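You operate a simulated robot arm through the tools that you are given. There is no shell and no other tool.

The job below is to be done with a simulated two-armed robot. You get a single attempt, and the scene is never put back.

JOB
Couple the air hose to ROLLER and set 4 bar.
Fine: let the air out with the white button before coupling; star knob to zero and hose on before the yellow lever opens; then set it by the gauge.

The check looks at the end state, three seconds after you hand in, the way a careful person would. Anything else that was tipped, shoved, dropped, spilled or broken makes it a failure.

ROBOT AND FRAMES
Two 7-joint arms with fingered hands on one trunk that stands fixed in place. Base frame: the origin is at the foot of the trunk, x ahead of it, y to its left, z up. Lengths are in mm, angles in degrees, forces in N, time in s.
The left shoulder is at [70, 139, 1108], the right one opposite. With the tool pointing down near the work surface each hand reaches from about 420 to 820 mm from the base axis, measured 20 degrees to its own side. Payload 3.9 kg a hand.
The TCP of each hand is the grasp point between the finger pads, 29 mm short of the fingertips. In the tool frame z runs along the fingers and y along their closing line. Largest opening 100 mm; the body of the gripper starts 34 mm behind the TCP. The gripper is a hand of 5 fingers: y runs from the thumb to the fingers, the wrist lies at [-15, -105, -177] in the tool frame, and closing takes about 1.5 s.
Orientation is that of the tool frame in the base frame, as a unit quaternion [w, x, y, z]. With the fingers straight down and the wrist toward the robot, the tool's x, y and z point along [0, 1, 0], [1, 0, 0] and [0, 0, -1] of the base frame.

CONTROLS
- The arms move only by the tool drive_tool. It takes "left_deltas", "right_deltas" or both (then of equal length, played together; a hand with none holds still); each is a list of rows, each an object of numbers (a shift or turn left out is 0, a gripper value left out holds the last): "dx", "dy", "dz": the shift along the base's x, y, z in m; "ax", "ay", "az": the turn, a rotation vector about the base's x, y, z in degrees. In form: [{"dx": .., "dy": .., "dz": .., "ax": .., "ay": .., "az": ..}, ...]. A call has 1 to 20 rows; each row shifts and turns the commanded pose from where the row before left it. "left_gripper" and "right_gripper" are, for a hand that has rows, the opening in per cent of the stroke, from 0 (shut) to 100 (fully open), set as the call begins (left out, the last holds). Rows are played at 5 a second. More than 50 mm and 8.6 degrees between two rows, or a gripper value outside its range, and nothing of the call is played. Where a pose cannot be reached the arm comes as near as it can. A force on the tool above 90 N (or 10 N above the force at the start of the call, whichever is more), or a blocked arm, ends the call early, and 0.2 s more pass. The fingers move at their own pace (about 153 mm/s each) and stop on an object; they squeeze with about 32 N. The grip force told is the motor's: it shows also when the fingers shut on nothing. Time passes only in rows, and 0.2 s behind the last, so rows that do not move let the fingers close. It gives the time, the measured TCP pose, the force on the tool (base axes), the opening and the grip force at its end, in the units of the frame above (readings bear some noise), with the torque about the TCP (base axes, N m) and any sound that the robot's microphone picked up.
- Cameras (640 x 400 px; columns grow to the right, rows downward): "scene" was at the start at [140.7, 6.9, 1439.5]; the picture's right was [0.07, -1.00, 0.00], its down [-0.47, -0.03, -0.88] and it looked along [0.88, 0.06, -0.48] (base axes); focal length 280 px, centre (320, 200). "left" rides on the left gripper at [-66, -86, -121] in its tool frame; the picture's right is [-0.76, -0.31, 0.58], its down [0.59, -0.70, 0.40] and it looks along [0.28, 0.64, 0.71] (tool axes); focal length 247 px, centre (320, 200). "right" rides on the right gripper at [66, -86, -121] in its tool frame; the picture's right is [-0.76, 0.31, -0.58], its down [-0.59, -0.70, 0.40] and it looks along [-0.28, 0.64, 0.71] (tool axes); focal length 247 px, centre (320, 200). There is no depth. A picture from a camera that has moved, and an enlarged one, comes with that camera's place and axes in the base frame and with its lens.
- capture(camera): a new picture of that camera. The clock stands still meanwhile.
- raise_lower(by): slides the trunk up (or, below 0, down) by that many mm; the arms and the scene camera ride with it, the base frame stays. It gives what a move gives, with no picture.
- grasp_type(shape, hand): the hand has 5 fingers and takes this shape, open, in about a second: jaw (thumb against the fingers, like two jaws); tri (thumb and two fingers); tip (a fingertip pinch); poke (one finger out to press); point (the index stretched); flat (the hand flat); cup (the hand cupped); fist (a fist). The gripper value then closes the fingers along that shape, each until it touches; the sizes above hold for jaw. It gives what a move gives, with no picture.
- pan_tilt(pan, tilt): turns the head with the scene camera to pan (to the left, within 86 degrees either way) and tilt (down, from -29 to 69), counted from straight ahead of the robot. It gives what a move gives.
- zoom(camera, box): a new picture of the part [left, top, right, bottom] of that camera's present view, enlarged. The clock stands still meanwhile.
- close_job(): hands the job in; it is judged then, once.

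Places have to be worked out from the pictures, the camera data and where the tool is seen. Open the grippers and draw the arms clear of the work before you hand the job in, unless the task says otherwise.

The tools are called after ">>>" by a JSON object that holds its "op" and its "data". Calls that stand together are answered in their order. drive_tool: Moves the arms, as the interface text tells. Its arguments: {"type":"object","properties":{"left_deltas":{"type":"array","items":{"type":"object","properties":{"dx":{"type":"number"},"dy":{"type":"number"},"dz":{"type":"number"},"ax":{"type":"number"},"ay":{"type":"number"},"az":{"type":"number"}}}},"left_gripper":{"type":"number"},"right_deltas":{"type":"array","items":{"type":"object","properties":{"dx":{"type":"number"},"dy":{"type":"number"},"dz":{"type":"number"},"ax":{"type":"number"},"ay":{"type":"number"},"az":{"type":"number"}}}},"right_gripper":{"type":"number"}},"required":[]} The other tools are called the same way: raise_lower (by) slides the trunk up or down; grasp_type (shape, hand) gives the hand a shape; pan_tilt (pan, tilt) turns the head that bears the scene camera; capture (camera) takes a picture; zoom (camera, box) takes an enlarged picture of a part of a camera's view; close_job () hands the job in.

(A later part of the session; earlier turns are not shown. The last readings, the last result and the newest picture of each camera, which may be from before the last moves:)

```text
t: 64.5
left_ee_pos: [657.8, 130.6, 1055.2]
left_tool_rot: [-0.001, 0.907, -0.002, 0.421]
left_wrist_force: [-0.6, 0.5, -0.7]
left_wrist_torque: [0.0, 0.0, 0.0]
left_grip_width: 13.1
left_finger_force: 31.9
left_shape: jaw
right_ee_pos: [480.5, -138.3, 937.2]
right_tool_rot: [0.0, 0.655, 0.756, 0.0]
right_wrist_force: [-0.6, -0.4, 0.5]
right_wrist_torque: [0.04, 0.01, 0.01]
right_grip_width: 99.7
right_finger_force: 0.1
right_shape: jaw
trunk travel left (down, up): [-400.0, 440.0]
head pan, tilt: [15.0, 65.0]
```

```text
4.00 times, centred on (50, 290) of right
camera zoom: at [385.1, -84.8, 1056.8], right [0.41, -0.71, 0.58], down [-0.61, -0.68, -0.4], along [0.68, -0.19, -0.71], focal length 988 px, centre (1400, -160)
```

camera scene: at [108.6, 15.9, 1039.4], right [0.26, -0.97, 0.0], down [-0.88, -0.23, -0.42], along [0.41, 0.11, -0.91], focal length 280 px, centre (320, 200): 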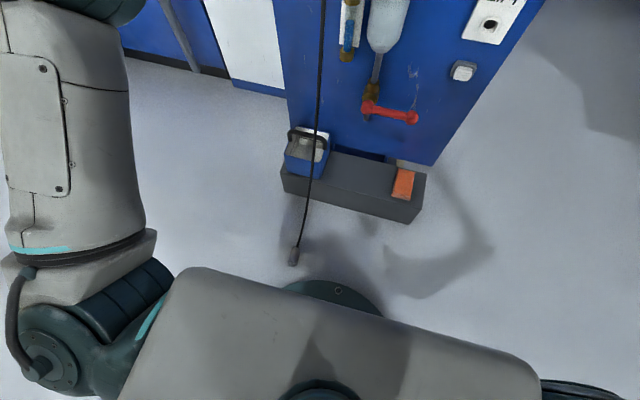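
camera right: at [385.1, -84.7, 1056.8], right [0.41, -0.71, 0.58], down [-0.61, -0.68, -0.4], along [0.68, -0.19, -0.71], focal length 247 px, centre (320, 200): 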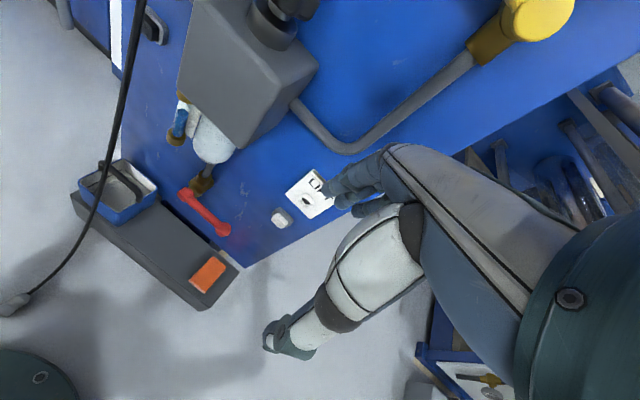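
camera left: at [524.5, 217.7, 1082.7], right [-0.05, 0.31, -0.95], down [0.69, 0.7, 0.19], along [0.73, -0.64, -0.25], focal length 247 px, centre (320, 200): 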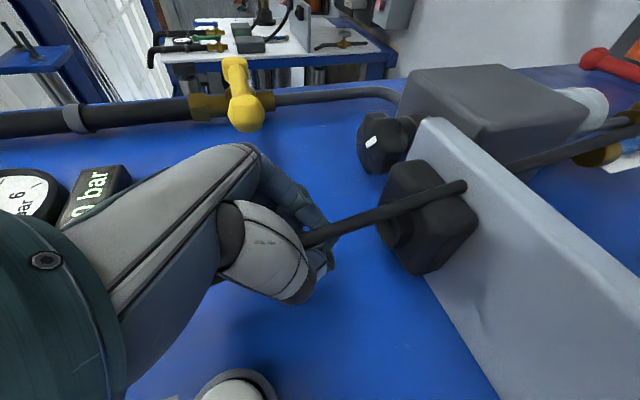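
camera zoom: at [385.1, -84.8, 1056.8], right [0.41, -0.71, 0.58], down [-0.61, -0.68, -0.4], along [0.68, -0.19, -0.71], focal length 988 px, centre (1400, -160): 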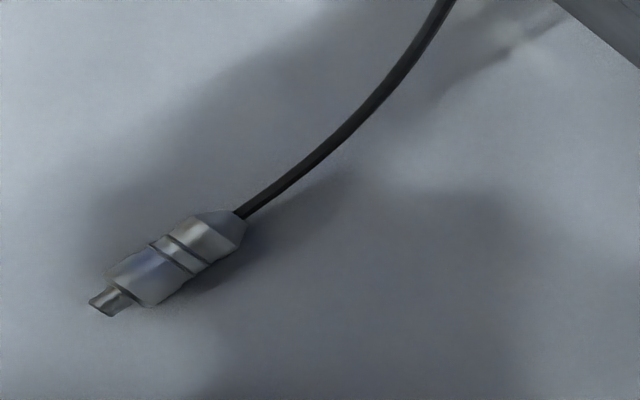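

Body centre ≈(327,178,17), nose pointing toward the robot (−x), with a rounded-square male plug. I open and retract the left hand from the shelf, then turn it fingers-down at a free spot.

>>> {"op": "drive_tool", "data": {"left_deltas": [{}, {}, {}, {"dx": -0.02, "dz": 0.016}, {"dx": -0.03, "dz": 0.025}, {"dx": -0.03, "dz": 0.02}, {"dx": -0.02, "dy": 0.03}, {"dx": -0.02, "dy": 0.04}, {"dy": 0.04}, {"dy": 0.04}, {"dy": 0.04}], "left_gripper": 100}}

>>> {"op": "drive_tool", "data": {"left_deltas": [{"ay": 8}, {"ay": 8}, {"ay": 8}, {"ay": 8}, {"ay": 8}, {"ay": 8}, {"ay": 2}, {}]}}

>>> {"op": "pan_tilt", "data": {"pan": 45, "tilt": 25}}

>>> {"op": "capture", "data": {"camera": "scene"}}

```text
t: 67.0
left_ee_pos: [534.9, 317.0, 1114.0]
left_tool_rot: [-0.001, 0.907, -0.002, 0.421]
left_wrist_force: [0.0, 0.1, 0.0]
left_wrist_torque: [0.01, 0.02, 0.02]
left_grip_width: 99.8
left_finger_force: 0.1
left_shape: jaw
right_ee_pos: [480.4, -138.0, 935.8]
right_tool_rot: [0.0, 0.655, 0.756, 0.001]
right_wrist_force: [-0.5, 0.5, 0.3]
right_wrist_torque: [0.0, 0.03, 0.01]
right_grip_width: 99.7
right_finger_force: 0.0
right_shape: jaw
trunk travel left (down, up): [-400.0, 440.0]
head pan, tilt: [15.0, 65.0]
```

```text
t: 68.8
left_ee_pos: [484.4, 287.2, 1045.3]
left_tool_rot: [0.007, 0.989, -0.011, 0.144]
left_wrist_force: [-0.1, 0.7, 0.5]
left_wrist_torque: [-0.03, -0.01, 0.02]
left_grip_width: 100.0
left_finger_force: 0.0
left_shape: jaw
left hand out of reach, approached as far as the arm can: row 1, 2, 3, 4, 5, 6, 7
right_ee_pos: [480.8, -137.2, 937.4]
right_tool_rot: [0.0, 0.656, 0.755, 0.0]
right_wrist_force: [0.7, 0.2, -0.8]
right_wrist_torque: [-0.02, -0.01, 0.01]
right_grip_width: 99.8
right_finger_force: 0.1
right_shape: jaw
trunk travel left (down, up): [-400.0, 440.0]
head pan, tilt: [15.0, 65.0]
```

```text
t: 69.8
left_ee_pos: [483.6, 286.3, 1044.9]
left_tool_rot: [0.007, 0.989, -0.011, 0.145]
left_wrist_force: [0.0, -0.2, 0.2]
left_wrist_torque: [0.03, 0.02, 0.03]
left_grip_width: 100.1
left_finger_force: 0.0
left_shape: jaw
right_ee_pos: [479.3, -137.2, 937.6]
right_tool_rot: [0.0, 0.655, 0.756, 0.0]
right_wrist_force: [-0.2, 0.4, 0.4]
right_wrist_torque: [-0.01, -0.01, -0.05]
right_grip_width: 99.8
right_finger_force: 0.1
right_shape: jaw
trunk travel left (down, up): [-400.0, 440.0]
head pan, tilt: [45.0, 25.0]
```

```text
taken
camera scene: at [115.1, 65.3, 1094.9], right [0.71, -0.71, 0.0], down [-0.3, -0.3, -0.91], along [0.64, 0.64, -0.42], focal length 280 px, centre (320, 200)
```

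scene: 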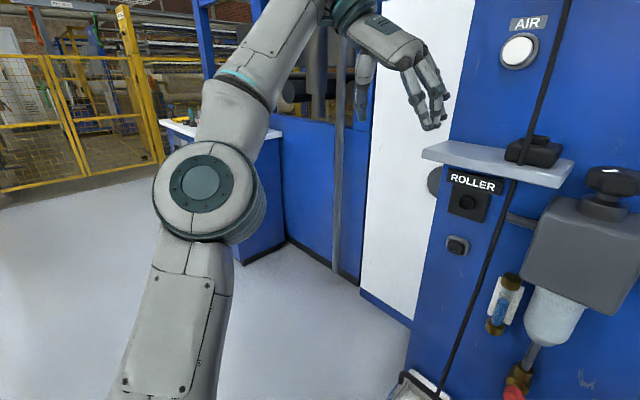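

The arm now has its elbow low-left. I descend with the hand in free space in front of the robot, checking how it follows.

>>> {"op": "drive_tool", "data": {"left_deltas": [{"dz": -0.03, "dy": 0.01}, {"dz": -0.03, "dy": 0.01}, {"dz": -0.03, "dy": 0.01}, {"dz": -0.03}, {"dz": -0.03}, {"dz": -0.03}, {"dz": -0.03}, {"dz": -0.03}]}}

>>> {"op": "capture", "data": {"camera": "scene"}}

```text
t: 71.6
left_ee_pos: [481.9, 317.0, 805.4]
left_tool_rot: [0.001, 0.99, -0.001, 0.138]
left_wrist_force: [0.5, 0.2, 0.3]
left_wrist_torque: [0.03, -0.02, -0.01]
left_grip_width: 99.9
left_finger_force: 0.1
left_shape: jaw
right_ee_pos: [478.2, -138.2, 937.2]
right_tool_rot: [0.0, 0.655, 0.756, -0.001]
right_wrist_force: [0.5, 0.7, 0.3]
right_wrist_torque: [0.06, -0.03, -0.02]
right_grip_width: 99.6
right_finger_force: 0.1
right_shape: jaw
trunk travel left (down, up): [-400.0, 440.0]
head pan, tilt: [45.0, 25.0]
```

```text
taken
camera scene: at [115.2, 65.6, 1094.9], right [0.71, -0.71, 0.0], down [-0.3, -0.3, -0.91], along [0.64, 0.64, -0.42], focal length 280 px, centre (320, 200)
```

scene: 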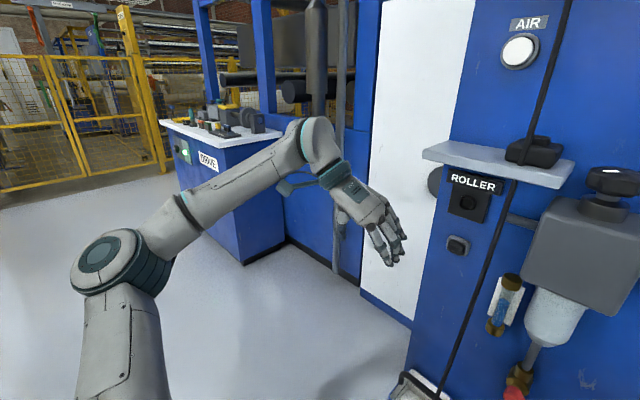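

The arm follows well. I continue down and bring the hand closer to the coupling's position.

>>> {"op": "drive_tool", "data": {"left_deltas": [{"dz": -0.035, "dx": -0.006, "ay": 2}, {"dz": -0.035, "dx": -0.006, "ay": 2}, {"dz": -0.035, "dx": -0.006, "ay": 2}, {"dz": -0.035, "dx": -0.006, "ay": 2}, {"dz": -0.035, "dx": -0.006, "ay": 2}, {"dz": -0.035, "dx": -0.006, "ay": 2}, {"dz": -0.035, "dx": -0.006, "ay": 2}, {"dz": -0.035, "dx": -0.006, "ay": 2}]}}

>>> {"op": "capture", "data": {"camera": "scene"}}

```text
t: 73.4
left_ee_pos: [435.1, 316.4, 524.7]
left_tool_rot: [0.0, 1.0, -0.002, -0.002]
left_wrist_force: [-0.8, 0.0, -1.2]
left_wrist_torque: [-0.02, 0.01, 0.0]
left_grip_width: 100.0
left_finger_force: 0.1
left_shape: jaw
right_ee_pos: [478.6, -137.9, 935.7]
right_tool_rot: [-0.001, 0.655, 0.756, 0.0]
right_wrist_force: [0.1, 0.6, -0.1]
right_wrist_torque: [-0.01, 0.01, -0.01]
right_grip_width: 100.0
right_finger_force: 0.2
right_shape: jaw
trunk travel left (down, up): [-400.0, 440.0]
head pan, tilt: [45.0, 25.0]
```

```text
taken
camera scene: at [115.3, 65.5, 1094.9], right [0.71, -0.71, 0.0], down [-0.3, -0.3, -0.91], along [0.64, 0.64, -0.42], focal length 280 px, centre (320, 200)
```

scene: 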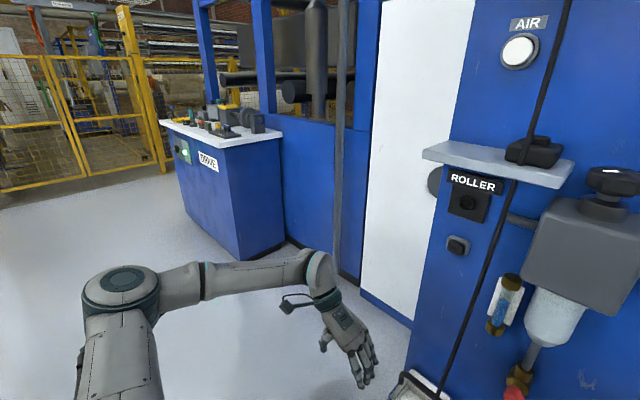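

Hand is now exactly fingers-down with the wrist to the left. I lower the trunk 180 mm and continue down beside the coupling, then look with the hand camera.

>>> {"op": "raise_lower", "data": {"by": -180}}

>>> {"op": "drive_tool", "data": {"left_deltas": [{"dz": -0.03, "dx": -0.01}, {"dz": -0.03, "dx": -0.01}, {"dz": -0.03, "dx": -0.01}, {"dz": -0.03, "dx": -0.01}, {"dz": -0.03}, {"dz": -0.03}]}}

>>> {"op": "pan_tilt", "data": {"pan": 35, "tilt": 60}}

>>> {"op": "capture", "data": {"camera": "scene"}}

>>> {"op": "capture", "data": {"camera": "left"}}

```text
t: 75.4
left_ee_pos: [437.4, 316.5, 346.4]
left_tool_rot: [-0.001, 1.0, -0.002, -0.001]
left_wrist_force: [-0.7, 0.8, -0.2]
left_wrist_torque: [0.0, 0.06, 0.02]
left_grip_width: 100.0
left_finger_force: 0.1
left_shape: jaw
right_ee_pos: [480.7, -137.5, 756.5]
right_tool_rot: [0.0, 0.655, 0.756, 0.0]
right_wrist_force: [-0.2, -1.0, -0.4]
right_wrist_torque: [0.02, 0.0, -0.01]
right_grip_width: 100.1
right_finger_force: 0.0
right_shape: jaw
trunk travel left (down, up): [-220.0, 620.0]
head pan, tilt: [45.0, 25.0]
```

```text
t: 76.8
left_ee_pos: [396.3, 315.4, 164.6]
left_tool_rot: [-0.001, 1.0, -0.002, 0.0]
left_wrist_force: [0.2, -0.6, -0.2]
left_wrist_torque: [0.02, 0.01, 0.01]
left_grip_width: 99.8
left_finger_force: 0.1
left_shape: jaw
right_ee_pos: [479.4, -137.9, 757.1]
right_tool_rot: [0.0, 0.655, 0.756, 0.001]
right_wrist_force: [-0.5, 0.5, 0.4]
right_wrist_torque: [0.0, 0.0, 0.02]
right_grip_width: 99.8
right_finger_force: 0.1
right_shape: jaw
trunk travel left (down, up): [-220.0, 620.0]
head pan, tilt: [45.0, 25.0]
```

```text
t: 77.8
left_ee_pos: [397.8, 316.7, 164.0]
left_tool_rot: [0.0, 1.0, -0.001, -0.002]
left_wrist_force: [-1.2, -0.6, 0.4]
left_wrist_torque: [-0.02, 0.0, 0.0]
left_grip_width: 99.8
left_finger_force: 0.0
left_shape: jaw
right_ee_pos: [479.5, -138.0, 756.5]
right_tool_rot: [0.0, 0.655, 0.756, 0.0]
right_wrist_force: [-0.6, -0.2, 0.0]
right_wrist_torque: [-0.02, 0.0, 0.01]
right_grip_width: 99.8
right_finger_force: 0.1
right_shape: jaw
trunk travel left (down, up): [-220.0, 620.0]
head pan, tilt: [35.0, 60.0]
```

```text
taken
camera scene: at [104.5, 38.5, 864.9], right [0.57, -0.82, 0.0], down [-0.71, -0.5, -0.5], along [0.41, 0.29, -0.87], focal length 280 px, centre (320, 200)
```

scene: 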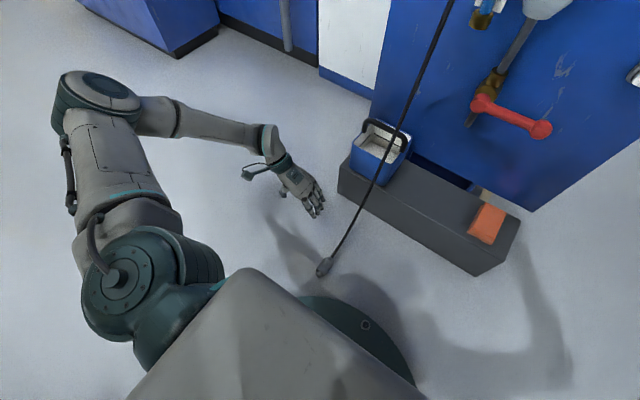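

```text
taken
camera left: at [332.6, 402.7, 286.1], right [-0.76, 0.31, -0.58], down [0.59, 0.7, -0.4], along [0.28, -0.64, -0.71], focal length 247 px, centre (320, 200)
```

left: 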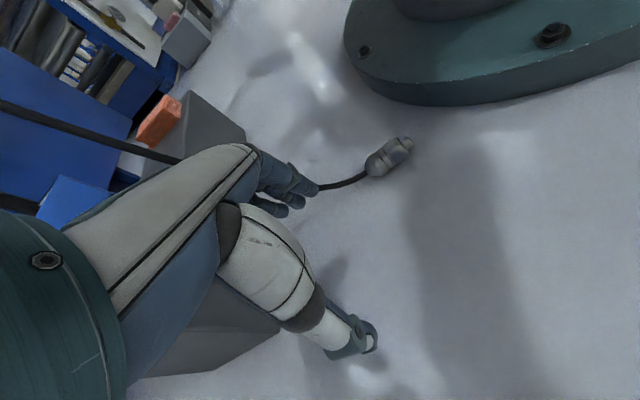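

The hand camera confirms the coupling at (325,176), axis along x. I move over it at z≈100, then check.

>>> {"op": "drive_tool", "data": {"left_deltas": [{"dx": -0.012, "dy": -0.023, "dz": -0.01}, {"dx": -0.012, "dy": -0.023, "dz": -0.01}, {"dx": -0.012, "dy": -0.023, "dz": -0.01}, {"dx": -0.012, "dy": -0.023, "dz": -0.01}, {"dx": -0.012, "dy": -0.023, "dz": -0.01}, {"dx": -0.012, "dy": -0.025, "dz": -0.01}, {}]}}

>>> {"op": "capture", "data": {"camera": "scene"}}

>>> {"op": "capture", "data": {"camera": "left"}}

```text
t: 79.4
left_ee_pos: [324.0, 177.2, 104.3]
left_tool_rot: [0.0, 1.0, -0.002, 0.0]
left_wrist_force: [-0.9, -0.3, 1.1]
left_wrist_torque: [-0.02, 0.04, 0.03]
left_grip_width: 99.7
left_finger_force: 0.1
left_shape: jaw
right_ee_pos: [478.9, -138.3, 757.5]
right_tool_rot: [0.0, 0.654, 0.756, 0.0]
right_wrist_force: [1.4, 0.0, 0.6]
right_wrist_torque: [-0.02, -0.01, 0.0]
right_grip_width: 99.7
right_finger_force: 0.0
right_shape: jaw
trunk travel left (down, up): [-220.0, 620.0]
head pan, tilt: [35.0, 60.0]
```

```text
taken
camera scene: at [104.5, 38.4, 864.9], right [0.57, -0.82, 0.0], down [-0.71, -0.5, -0.5], along [0.41, 0.29, -0.87], focal length 280 px, centre (320, 200)
```

scene: 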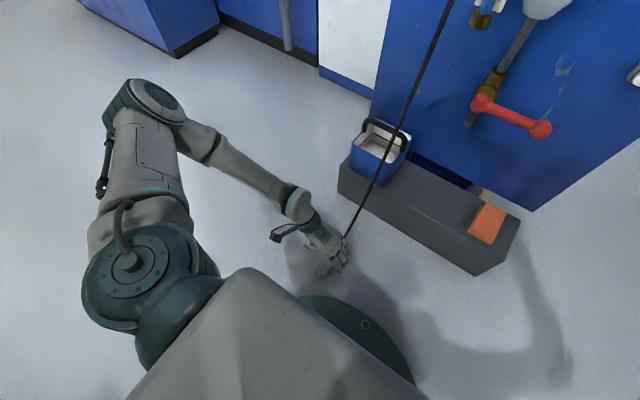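

```text
taken
camera left: at [260.2, 263.3, 225.2], right [-0.76, 0.31, -0.58], down [0.59, 0.7, -0.4], along [0.28, -0.64, -0.71], focal length 247 px, centre (320, 200)
```

left: 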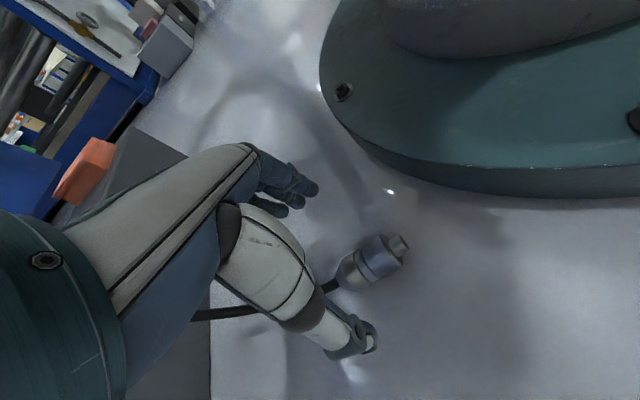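

Alignment is good (body centre ≈(323,176)). I descend, the last part in small steps watching for floor contact.

>>> {"op": "drive_tool", "data": {"left_deltas": [{"dz": -0.015}, {"dz": -0.015}, {"dz": -0.015}, {"dz": -0.006}, {"dz": -0.005}, {}]}}

>>> {"op": "capture", "data": {"camera": "left"}}

>>> {"op": "zoom", "data": {"camera": "scene", "box": [260, 180, 400, 300]}}

```text
t: 80.8
left_ee_pos: [323.4, 176.8, 49.8]
left_tool_rot: [0.001, 1.0, -0.003, 0.0]
left_wrist_force: [-0.8, -0.3, 0.1]
left_wrist_torque: [-0.03, 0.03, -0.02]
left_grip_width: 100.1
left_finger_force: 0.1
left_shape: jaw
right_ee_pos: [479.7, -137.6, 757.0]
right_tool_rot: [0.0, 0.655, 0.756, 0.0]
right_wrist_force: [0.2, 0.2, -0.5]
right_wrist_torque: [0.01, 0.0, 0.02]
right_grip_width: 100.0
right_finger_force: 0.1
right_shape: jaw
trunk travel left (down, up): [-220.0, 620.0]
head pan, tilt: [35.0, 60.0]
```

```text
taken
camera left: at [259.4, 263.3, 170.4], right [-0.76, 0.31, -0.58], down [0.59, 0.7, -0.4], along [0.28, -0.64, -0.71], focal length 247 px, centre (320, 200)
```

left: 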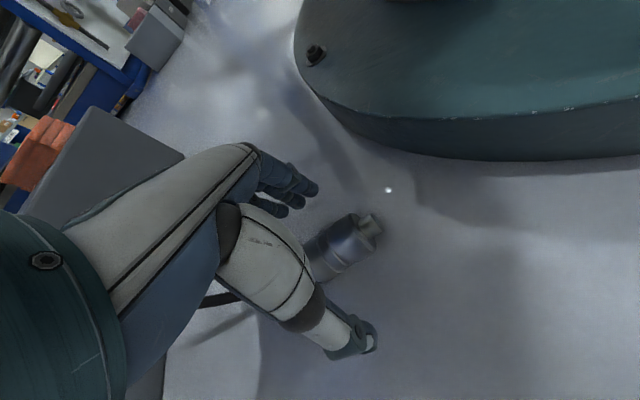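

```text
3.33 times, centred on (330, 240) of scene
camera zoom: at [104.5, 38.4, 864.9], right [0.57, -0.82, 0.0], down [-0.71, -0.5, -0.5], along [0.41, 0.29, -0.87], focal length 935 px, centre (287, 67)
```

zoom: 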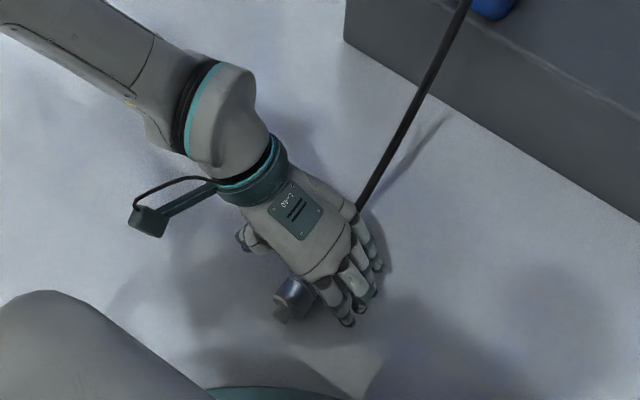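

The fingers sit slightly toward the cable end, so I shift 8 mm toward the nose and descend to just above the floor.

>>> {"op": "drive_tool", "data": {"left_deltas": [{"dx": -0.008}, {"dz": -0.006}, {"dz": -0.005}, {"dz": -0.003}, {"dz": -0.002}, {}]}}

>>> {"op": "capture", "data": {"camera": "left"}}

```text
t: 82.2
left_ee_pos: [315.7, 175.7, 32.8]
left_tool_rot: [0.0, 1.0, -0.001, 0.0]
left_wrist_force: [0.1, 0.5, 1.0]
left_wrist_torque: [0.02, -0.03, -0.03]
left_grip_width: 100.0
left_finger_force: 0.1
left_shape: jaw
right_ee_pos: [480.3, -138.0, 756.9]
right_tool_rot: [0.0, 0.655, 0.756, -0.001]
right_wrist_force: [0.3, 0.3, 0.5]
right_wrist_torque: [0.04, -0.02, 0.0]
right_grip_width: 99.9
right_finger_force: 0.1
right_shape: jaw
trunk travel left (down, up): [-220.0, 620.0]
head pan, tilt: [35.0, 60.0]
```

```text
taken
camera left: at [251.5, 263.0, 153.6], right [-0.76, 0.31, -0.58], down [0.59, 0.7, -0.4], along [0.28, -0.64, -0.71], focal length 247 px, centre (320, 200)
```

left: 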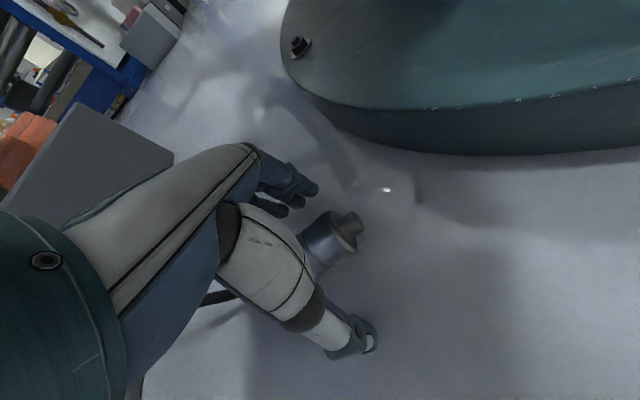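

No contact yet at z≈33. I zoom to check the plug's roll, then lower 2 mm and close.

>>> {"op": "zoom", "data": {"camera": "left", "box": [280, 180, 400, 280]}}

>>> {"op": "drive_tool", "data": {"left_deltas": [{"dz": -0.002}, {}, {}, {}, {}, {}, {}, {}, {}, {}], "left_gripper": 0}}

>>> {"op": "capture", "data": {"camera": "left"}}

>>> {"op": "zoom", "data": {"camera": "scene", "box": [260, 180, 400, 300]}}

```text
4.00 times, centred on (340, 230) of left
camera zoom: at [251.5, 263.0, 153.6], right [-0.76, 0.31, -0.58], down [0.59, 0.7, -0.4], along [0.28, -0.64, -0.71], focal length 988 px, centre (240, 80)
```

zoom: 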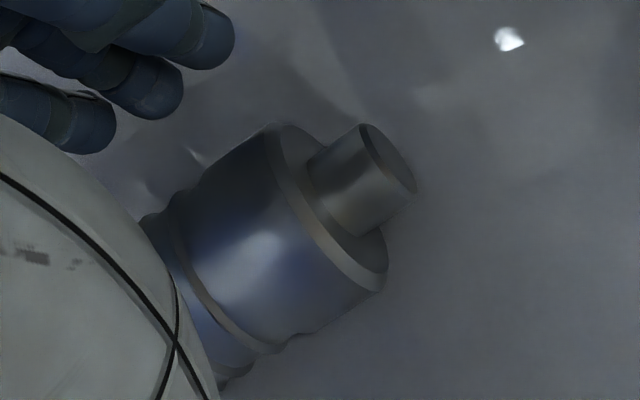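

```text
t: 84.4
left_ee_pos: [316.1, 177.2, 32.3]
left_tool_rot: [0.0, 1.0, -0.001, -0.002]
left_wrist_force: [0.3, 0.0, -0.1]
left_wrist_torque: [-0.01, 0.01, 0.0]
left_grip_width: 25.5
left_finger_force: 32.2
left_shape: jaw
right_ee_pos: [478.4, -137.2, 756.8]
right_tool_rot: [0.0, 0.655, 0.756, 0.0]
right_wrist_force: [0.5, 0.1, 0.2]
right_wrist_torque: [-0.02, -0.02, 0.01]
right_grip_width: 100.0
right_finger_force: 0.0
right_shape: jaw
trunk travel left (down, up): [-220.0, 620.0]
head pan, tilt: [35.0, 60.0]
```

```text
taken
camera left: at [251.5, 263.5, 152.1], right [-0.76, 0.31, -0.58], down [0.59, 0.7, -0.4], along [0.28, -0.64, -0.71], focal length 247 px, centre (320, 200)
```

left: 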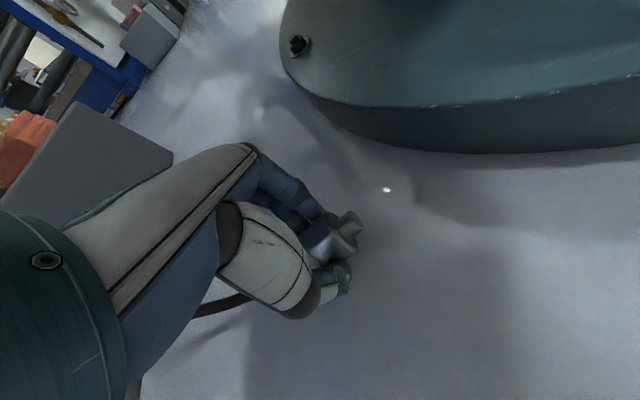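

```text
3.33 times, centred on (330, 240) of scene
camera zoom: at [104.5, 38.5, 864.9], right [0.57, -0.82, 0.0], down [-0.71, -0.5, -0.5], along [0.41, 0.29, -0.87], focal length 935 px, centre (287, 67)
```

zoom: 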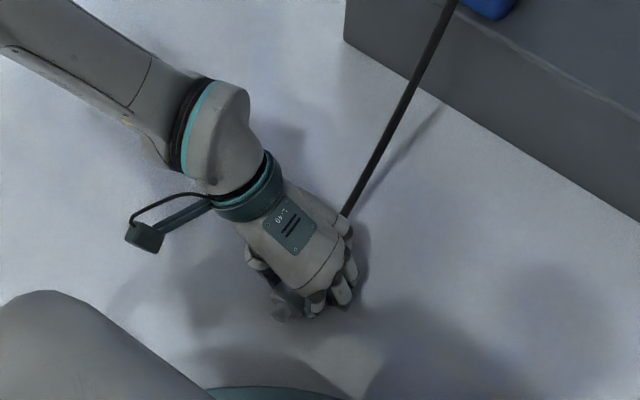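

The plug is round, so roll doesn't matter. It's gripped at 25 mm width; I lift slowly and check that it follows.

>>> {"op": "drive_tool", "data": {"left_deltas": [{"dz": 0.004}, {"dz": 0.006}, {"dz": 0.01}, {"dz": 0.01}, {}]}}

>>> {"op": "zoom", "data": {"camera": "left", "box": [240, 150, 420, 300]}}

>>> {"op": "zoom", "data": {"camera": "scene", "box": [260, 180, 400, 300]}}

```text
t: 85.6
left_ee_pos: [314.7, 175.9, 62.0]
left_tool_rot: [0.0, 1.0, -0.002, -0.001]
left_wrist_force: [-0.3, -0.3, -1.4]
left_wrist_torque: [0.0, 0.02, 0.04]
left_grip_width: 25.5
left_finger_force: 32.2
left_shape: jaw
right_ee_pos: [479.1, -137.9, 756.0]
right_tool_rot: [0.0, 0.655, 0.756, 0.001]
right_wrist_force: [-0.6, 0.1, 0.3]
right_wrist_torque: [-0.01, 0.01, 0.0]
right_grip_width: 100.0
right_finger_force: 0.0
right_shape: jaw
trunk travel left (down, up): [-220.0, 620.0]
head pan, tilt: [35.0, 60.0]
```

```text
2.67 times, centred on (330, 225) of left
camera zoom: at [251.3, 262.4, 182.3], right [-0.76, 0.31, -0.58], down [0.59, 0.7, -0.4], along [0.28, -0.64, -0.71], focal length 659 px, centre (293, 133)
```

zoom: 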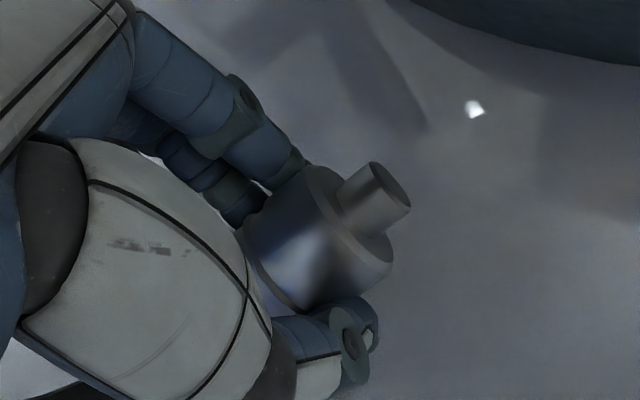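

```text
3.33 times, centred on (330, 240) of scene
camera zoom: at [104.5, 38.4, 864.9], right [0.57, -0.82, 0.0], down [-0.71, -0.5, -0.5], along [0.41, 0.29, -0.87], focal length 935 px, centre (287, 67)
```

zoom: 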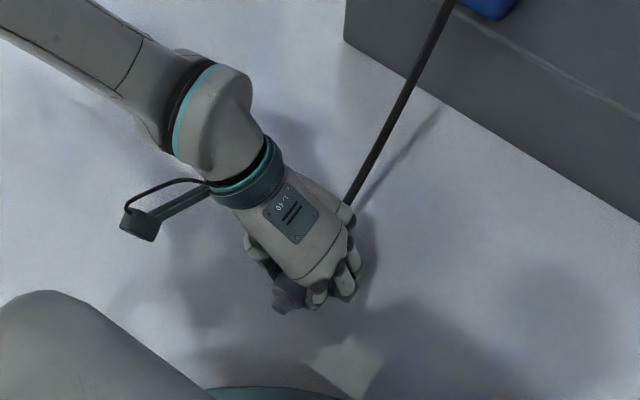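

The coupling is held firmly, axis along tool x, nose toward −x. This grasp can't insert into ROLLER directly because of the wrist limits, so I'll put it back in its holder (fingers-forward pose makes it nose-down) and regrasp it from above. First I retrace the path upward.

>>> {"op": "drive_tool", "data": {"left_deltas": [{"dx": 0.01, "dy": 0.02, "dz": 0.02}, {"dx": 0.015, "dy": 0.024, "dz": 0.02}, {"dx": 0.015, "dy": 0.024, "dz": 0.02}, {"dx": 0.015, "dy": 0.024, "dz": 0.02}, {"dx": 0.015, "dy": 0.024, "dz": 0.025}, {"dx": 0.01, "dy": 0.024, "dz": 0.025}, {"dx": 0.01, "dz": 0.03}, {"dx": 0.01, "dz": 0.03}, {"dx": 0.01, "dz": 0.03}, {"dx": 0.01, "dz": 0.03}, {"dz": 0.03}]}}

>>> {"op": "raise_lower", "data": {"by": 180}}

>>> {"op": "zoom", "data": {"camera": "left", "box": [240, 150, 420, 300]}}

```text
t: 88.0
left_ee_pos: [435.4, 315.3, 341.2]
left_tool_rot: [0.0, 1.0, -0.002, -0.001]
left_wrist_force: [0.3, 0.1, -1.2]
left_wrist_torque: [0.02, 0.0, -0.01]
left_grip_width: 25.2
left_finger_force: 31.8
left_shape: jaw
right_ee_pos: [479.5, -138.2, 757.4]
right_tool_rot: [0.0, 0.655, 0.756, 0.001]
right_wrist_force: [-0.1, 0.1, -0.2]
right_wrist_torque: [-0.02, 0.01, 0.01]
right_grip_width: 99.9
right_finger_force: 0.1
right_shape: jaw
trunk travel left (down, up): [-220.0, 620.0]
head pan, tilt: [35.0, 60.0]
```

```text
t: 90.0
left_ee_pos: [435.4, 315.2, 521.5]
left_tool_rot: [0.0, 1.0, -0.002, 0.0]
left_wrist_force: [0.0, -0.2, 0.0]
left_wrist_torque: [-0.02, 0.03, -0.02]
left_grip_width: 25.6
left_finger_force: 32.0
left_shape: jaw
right_ee_pos: [477.7, -138.3, 935.5]
right_tool_rot: [0.001, 0.655, 0.756, 0.0]
right_wrist_force: [-0.6, 0.2, -0.6]
right_wrist_torque: [0.02, -0.01, 0.02]
right_grip_width: 99.7
right_finger_force: 0.0
right_shape: jaw
trunk travel left (down, up): [-400.0, 440.0]
head pan, tilt: [35.0, 60.0]
```

```text
2.67 times, centred on (330, 225) of left
camera zoom: at [371.3, 402.0, 642.3], right [-0.76, 0.31, -0.58], down [0.59, 0.7, -0.4], along [0.28, -0.64, -0.71], focal length 659 px, centre (293, 133)
```

zoom: 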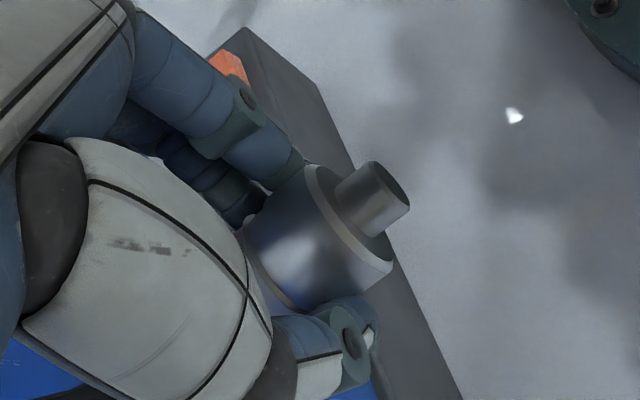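

Grip is stable. I continue up and pitch the hand forward toward the fingers-forward pose.

>>> {"op": "drive_tool", "data": {"left_deltas": [{"dz": 0.035, "dx": 0.006, "ay": -2}, {"dz": 0.035, "dx": 0.006, "ay": -2}, {"dz": 0.035, "dx": 0.006, "ay": -2}, {"dz": 0.035, "dx": 0.006, "ay": -2}, {"dz": 0.035, "dx": 0.006, "ay": -3}, {"dz": 0.035, "dx": 0.006, "ay": -3}, {"dz": 0.035, "dx": 0.006, "ay": -3}, {"dz": 0.035, "dx": 0.006, "ay": -3}, {"dz": 0.03, "dx": 0.005, "ay": -6}, {"dz": 0.03, "dx": 0.005, "ay": -6}, {"dz": 0.03, "dx": 0.005, "ay": -6}, {"dz": 0.03, "dx": 0.005, "ay": -7}, {"dz": 0.03, "dx": 0.005, "ay": -7}, {"dz": 0.03, "dx": 0.005, "ay": -8}, {"dz": 0.03, "dx": 0.005, "ay": -8}, {"dz": 0.03, "dx": 0.005, "ay": -8}]}}

>>> {"op": "pan_tilt", "data": {"pan": 25, "tilt": 10}}

>>> {"op": "capture", "data": {"camera": "scene"}}

```text
t: 93.4
left_ee_pos: [524.2, 315.0, 1039.1]
left_tool_rot: [-0.002, 0.788, -0.002, 0.616]
left_wrist_force: [0.6, 0.4, -0.7]
left_wrist_torque: [-0.03, 0.04, -0.01]
left_grip_width: 25.3
left_finger_force: 32.3
left_shape: jaw
right_ee_pos: [478.1, -138.4, 936.3]
right_tool_rot: [0.0, 0.655, 0.756, 0.0]
right_wrist_force: [0.4, 0.3, -1.0]
right_wrist_torque: [-0.01, 0.02, 0.01]
right_grip_width: 99.5
right_finger_force: 0.1
right_shape: jaw
trunk travel left (down, up): [-400.0, 440.0]
head pan, tilt: [35.0, 60.0]
```

```text
t: 94.6
left_ee_pos: [525.7, 314.4, 1039.3]
left_tool_rot: [-0.001, 0.789, -0.002, 0.614]
left_wrist_force: [0.6, 1.2, -0.9]
left_wrist_torque: [0.01, -0.04, 0.01]
left_grip_width: 25.7
left_finger_force: 32.2
left_shape: jaw
right_ee_pos: [479.0, -137.7, 936.0]
right_tool_rot: [0.0, 0.655, 0.756, 0.0]
right_wrist_force: [0.1, -0.2, 0.2]
right_wrist_torque: [-0.05, -0.01, -0.01]
right_grip_width: 99.9
right_finger_force: 0.1
right_shape: jaw
trunk travel left (down, up): [-400.0, 440.0]
head pan, tilt: [25.0, 10.0]
```

```text
taken
camera scene: at [134.3, 39.6, 1119.2], right [0.42, -0.91, 0.0], down [-0.16, -0.07, -0.98], along [0.89, 0.42, -0.17], focal length 280 px, centre (320, 200)
```

scene: 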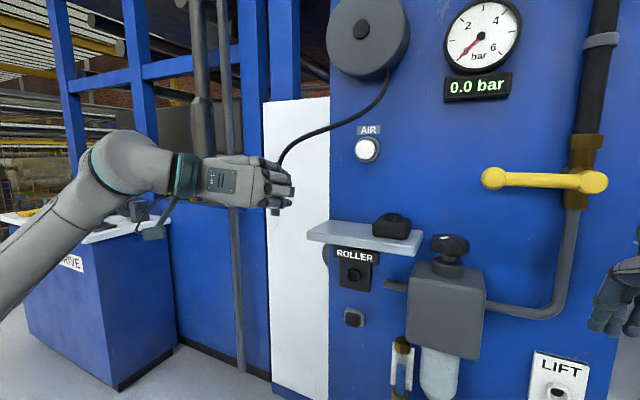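

Coupling held, nose down. I level the pitch, raise to z≈1085 and move to above the holder.

>>> {"op": "drive_tool", "data": {"left_deltas": [{"dz": 0.025, "ay": -7}, {"dz": 0.025, "ay": -7.2}, {"dx": 0.01, "dy": -0.03}, {"dx": 0.01, "dy": -0.03}, {"dx": 0.01, "dy": -0.03}, {"dx": 0.01, "dy": -0.03}, {"dx": 0.015, "dy": -0.03}, {"dx": 0.015, "dy": -0.03}, {"dx": 0.02}, {"dx": 0.02}, {}]}}

>>> {"op": "zoom", "data": {"camera": "left", "box": [240, 120, 480, 320]}}

>>> {"op": "zoom", "data": {"camera": "scene", "box": [300, 130, 460, 250]}}

```text
t: 97.0
left_ee_pos: [633.3, 135.5, 1091.3]
left_tool_rot: [-0.001, 0.707, -0.001, 0.707]
left_wrist_force: [-0.1, 0.7, -0.6]
left_wrist_torque: [0.02, 0.02, -0.02]
left_grip_width: 25.2
left_finger_force: 31.8
left_shape: jaw
right_ee_pos: [480.0, -138.3, 936.9]
right_tool_rot: [0.0, 0.654, 0.756, 0.0]
right_wrist_force: [-0.4, -0.3, -0.3]
right_wrist_torque: [-0.01, 0.0, -0.02]
right_grip_width: 99.9
right_finger_force: 0.2
right_shape: jaw
trunk travel left (down, up): [-400.0, 440.0]
head pan, tilt: [25.0, 10.0]
```

```text
2.00 times, centred on (360, 220) of left
camera zoom: at [513.1, 222.6, 1024.6], right [0.58, 0.31, -0.75], down [0.4, 0.7, 0.59], along [0.71, -0.64, 0.28], focal length 494 px, centre (240, 160)
```

zoom: 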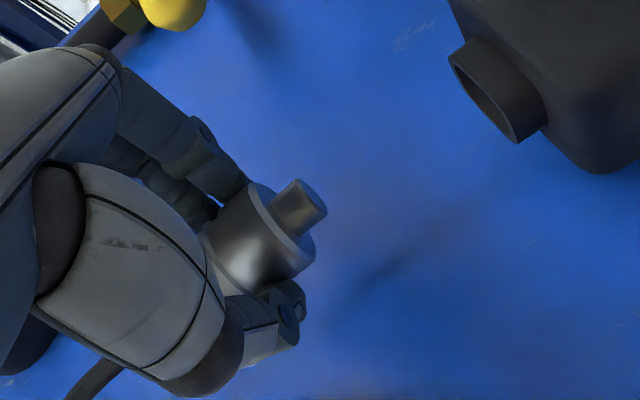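

```text
3.33 times, centred on (380, 190) of scene
camera zoom: at [134.1, 39.6, 1119.3], right [0.42, -0.91, 0.0], down [-0.16, -0.07, -0.98], along [0.89, 0.42, -0.17], focal length 935 px, centre (120, 233)
```

zoom: 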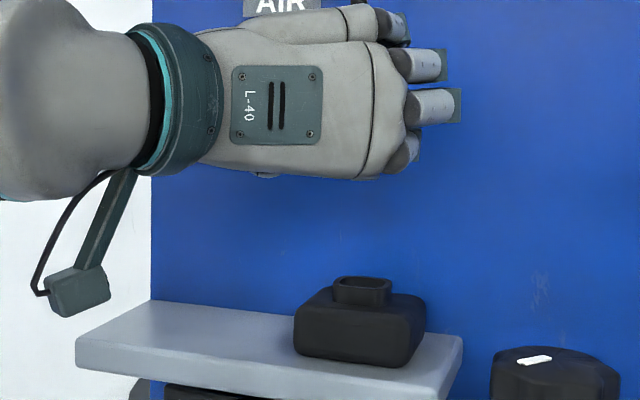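

The collar of the holder works out to ≈(660,134,996), and the nose sits at (TCP+13.5 in x, TCP z−30). I shift 13 mm forward and descend to about 20 mm above the collar for a close comparison.

>>> {"op": "drive_tool", "data": {"left_deltas": [{"dx": 0.013, "dy": -0.0015}, {"dz": -0.015}, {"dz": -0.015}, {"dz": -0.015}, {}]}}

>>> {"op": "zoom", "data": {"camera": "left", "box": [280, 120, 440, 260]}}

>>> {"op": "zoom", "data": {"camera": "scene", "box": [320, 150, 440, 250]}}

```text
t: 98.2
left_ee_pos: [644.5, 133.6, 1045.5]
left_tool_rot: [-0.001, 0.706, -0.001, 0.708]
left_wrist_force: [0.2, 0.4, -2.6]
left_wrist_torque: [0.01, 0.01, -0.03]
left_grip_width: 25.2
left_finger_force: 32.1
left_shape: jaw
right_ee_pos: [479.3, -138.9, 937.9]
right_tool_rot: [0.001, 0.655, 0.756, 0.0]
right_wrist_force: [0.7, 0.7, 0.5]
right_wrist_torque: [-0.02, 0.01, 0.0]
right_grip_width: 99.8
right_finger_force: 0.0
right_shape: jaw
trunk travel left (down, up): [-400.0, 440.0]
head pan, tilt: [25.0, 10.0]
```

```text
2.86 times, centred on (360, 190) of left
camera zoom: at [525.9, 220.6, 980.5], right [0.58, 0.31, -0.75], down [0.4, 0.7, 0.59], along [0.71, -0.64, 0.28], focal length 706 px, centre (206, 229)
```

zoom: 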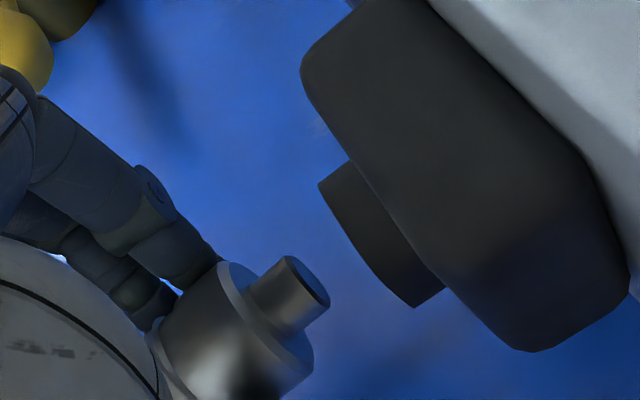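

```text
4.00 times, centred on (380, 200) of scene
camera zoom: at [134.3, 39.4, 1119.3], right [0.42, -0.91, 0.0], down [-0.16, -0.07, -0.98], along [0.89, 0.42, -0.17], focal length 1122 px, centre (80, 200)
```

zoom: 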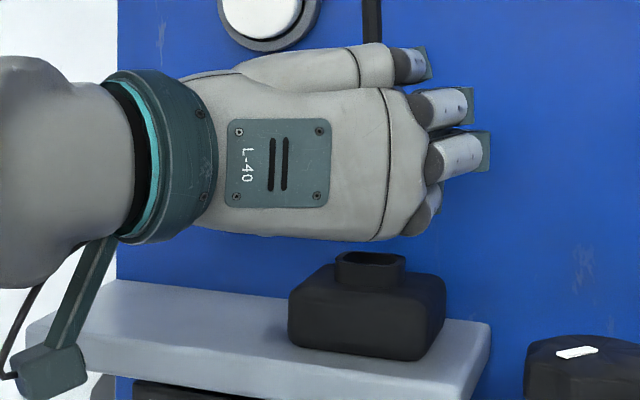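

The collar opening (~24 mm) is much wider than the nose (~14 mm), and the nose is within about 2 mm of the axis in this view. I correct slightly and descend in small steps.

>>> {"op": "drive_tool", "data": {"left_deltas": [{"dx": 0.002, "dy": 0.001}, {"dz": -0.005}, {"dz": -0.005}, {"dz": -0.005}, {}]}}

>>> {"op": "zoom", "data": {"camera": "left", "box": [280, 120, 440, 260]}}

>>> {"op": "zoom", "data": {"camera": "scene", "box": [320, 150, 440, 250]}}

```text
t: 99.4
left_ee_pos: [647.6, 133.7, 1031.3]
left_tool_rot: [-0.001, 0.706, -0.002, 0.708]
left_wrist_force: [-0.2, -0.1, -1.0]
left_wrist_torque: [-0.03, 0.0, 0.0]
left_grip_width: 25.3
left_finger_force: 31.9
left_shape: jaw
right_ee_pos: [479.2, -137.4, 937.0]
right_tool_rot: [0.0, 0.654, 0.756, 0.0]
right_wrist_force: [-0.4, 0.1, -0.2]
right_wrist_torque: [0.01, -0.01, -0.03]
right_grip_width: 99.8
right_finger_force: 0.0
right_shape: jaw
trunk travel left (down, up): [-400.0, 440.0]
head pan, tilt: [25.0, 10.0]
```

```text
2.86 times, centred on (360, 190) of left
camera zoom: at [527.9, 221.0, 966.1], right [0.58, 0.31, -0.75], down [0.4, 0.7, 0.59], along [0.71, -0.64, 0.28], focal length 706 px, centre (206, 229)
```

zoom: 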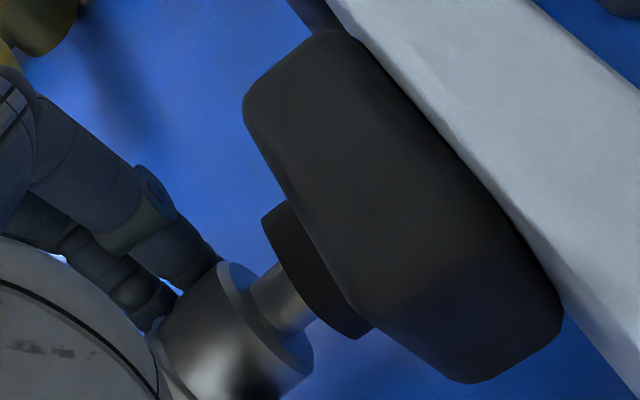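

```text
4.00 times, centred on (380, 200) of scene
camera zoom: at [134.3, 39.5, 1119.3], right [0.42, -0.91, 0.0], down [-0.16, -0.07, -0.98], along [0.89, 0.42, -0.17], focal length 1122 px, centre (80, 200)
```

zoom: 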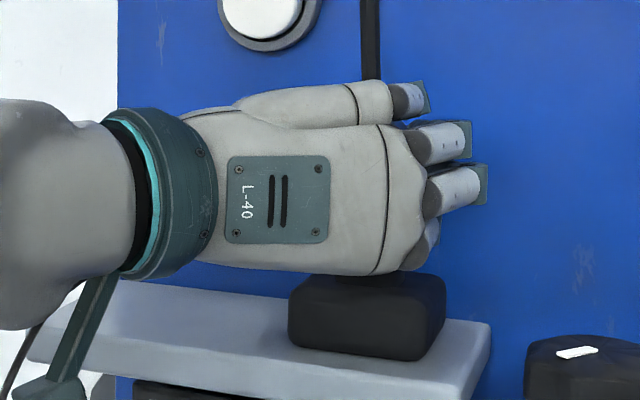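

The nose seems to be entering the collar with no contact force. I continue down in 4 mm steps.

>>> {"op": "drive_tool", "data": {"left_deltas": [{"dz": -0.004}, {"dz": -0.004}, {"dz": -0.003}, {}]}}

>>> {"op": "zoom", "data": {"camera": "left", "box": [280, 120, 440, 260]}}

```text
t: 100.4
left_ee_pos: [647.3, 134.4, 1021.2]
left_tool_rot: [-0.001, 0.706, -0.002, 0.709]
left_wrist_force: [-2.5, -0.4, 1.7]
left_wrist_torque: [0.03, 0.05, 0.03]
left_grip_width: 25.4
left_finger_force: 32.4
left_shape: jaw
right_ee_pos: [478.9, -138.4, 937.4]
right_tool_rot: [0.0, 0.654, 0.756, 0.0]
right_wrist_force: [0.2, 0.0, -0.5]
right_wrist_torque: [-0.01, 0.01, -0.01]
right_grip_width: 99.7
right_finger_force: 0.0
right_shape: jaw
trunk travel left (down, up): [-400.0, 440.0]
head pan, tilt: [25.0, 10.0]
```

```text
2.86 times, centred on (360, 190) of left
camera zoom: at [527.6, 221.0, 955.5], right [0.58, 0.31, -0.75], down [0.4, 0.7, 0.59], along [0.71, -0.64, 0.28], focal length 706 px, centre (206, 229)
```

zoom: 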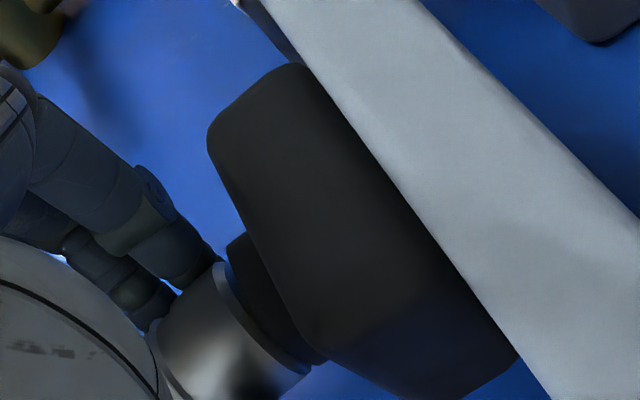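

Nearly seated with light contact. I ease 1 mm back and press down a few more millimetres.

>>> {"op": "drive_tool", "data": {"left_deltas": [{"dx": -0.001, "dz": -0.002}, {"dz": -0.002}, {"dz": -0.002}, {}]}}

>>> {"op": "zoom", "data": {"camera": "left", "box": [280, 120, 440, 260]}}

```text
t: 101.4
left_ee_pos: [644.5, 134.8, 1018.1]
left_tool_rot: [-0.001, 0.705, -0.002, 0.71]
left_wrist_force: [-1.2, -1.8, 14.9]
left_wrist_torque: [-0.13, -0.26, -0.07]
left_grip_width: 25.1
left_finger_force: 32.4
left_shape: jaw
right_ee_pos: [477.6, -138.7, 938.1]
right_tool_rot: [0.001, 0.654, 0.756, 0.001]
right_wrist_force: [0.1, -0.1, -0.6]
right_wrist_torque: [-0.02, 0.01, 0.03]
right_grip_width: 99.7
right_finger_force: 0.1
right_shape: jaw
trunk travel left (down, up): [-400.0, 440.0]
head pan, tilt: [25.0, 10.0]
```

```text
2.86 times, centred on (360, 190) of left
camera zoom: at [524.7, 221.2, 951.6], right [0.58, 0.31, -0.75], down [0.39, 0.7, 0.59], along [0.71, -0.64, 0.29], focal length 706 px, centre (206, 229)
```

zoom: 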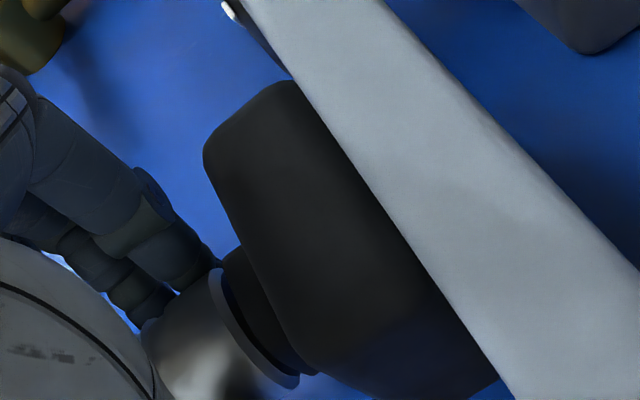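

Force of 15 N shows the face sitting on the collar rim. I relieve 1 mm and open the hand, then check that the coupling stands in the holder.

>>> {"op": "drive_tool", "data": {"left_deltas": [{"dz": 0.0015}, {}, {}, {}, {}, {}], "left_gripper": 70}}

>>> {"op": "zoom", "data": {"camera": "left", "box": [240, 120, 440, 300]}}

>>> {"op": "zoom", "data": {"camera": "scene", "box": [320, 150, 440, 250]}}

```text
t: 102.8
left_ee_pos: [646.8, 135.2, 1015.4]
left_tool_rot: [-0.001, 0.707, -0.002, 0.708]
left_wrist_force: [0.7, -0.7, 0.2]
left_wrist_torque: [-0.02, -0.01, 0.02]
left_grip_width: 69.6
left_finger_force: 0.1
left_shape: jaw
right_ee_pos: [479.1, -138.3, 936.9]
right_tool_rot: [0.0, 0.654, 0.756, 0.0]
right_wrist_force: [-0.1, -0.4, -0.7]
right_wrist_torque: [0.01, 0.02, 0.04]
right_grip_width: 100.1
right_finger_force: 0.2
right_shape: jaw
trunk travel left (down, up): [-400.0, 440.0]
head pan, tilt: [25.0, 10.0]
```

```text
2.22 times, centred on (340, 210) of left
camera zoom: at [527.3, 220.9, 950.1], right [0.58, 0.31, -0.75], down [0.4, 0.7, 0.59], along [0.71, -0.64, 0.28], focal length 549 px, centre (276, 178)
```

zoom: 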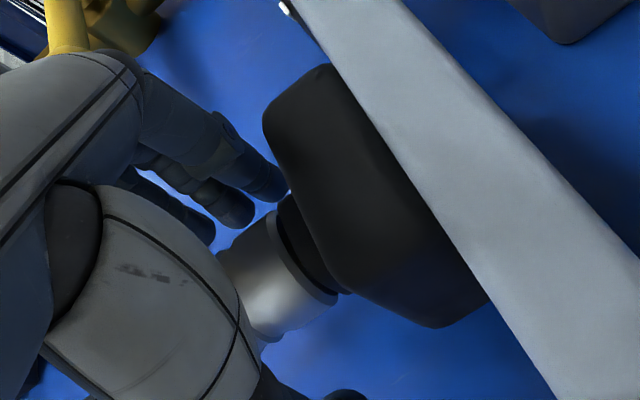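

```text
4.00 times, centred on (380, 200) of scene
camera zoom: at [134.1, 39.5, 1119.3], right [0.42, -0.91, 0.0], down [-0.16, -0.07, -0.98], along [0.89, 0.42, -0.17], focal length 1122 px, centre (80, 200)
```

zoom: 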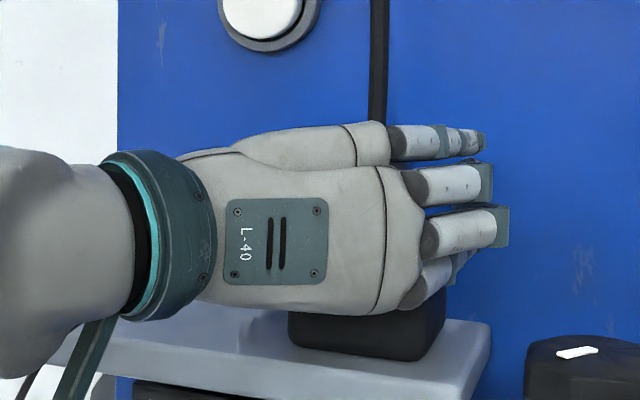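

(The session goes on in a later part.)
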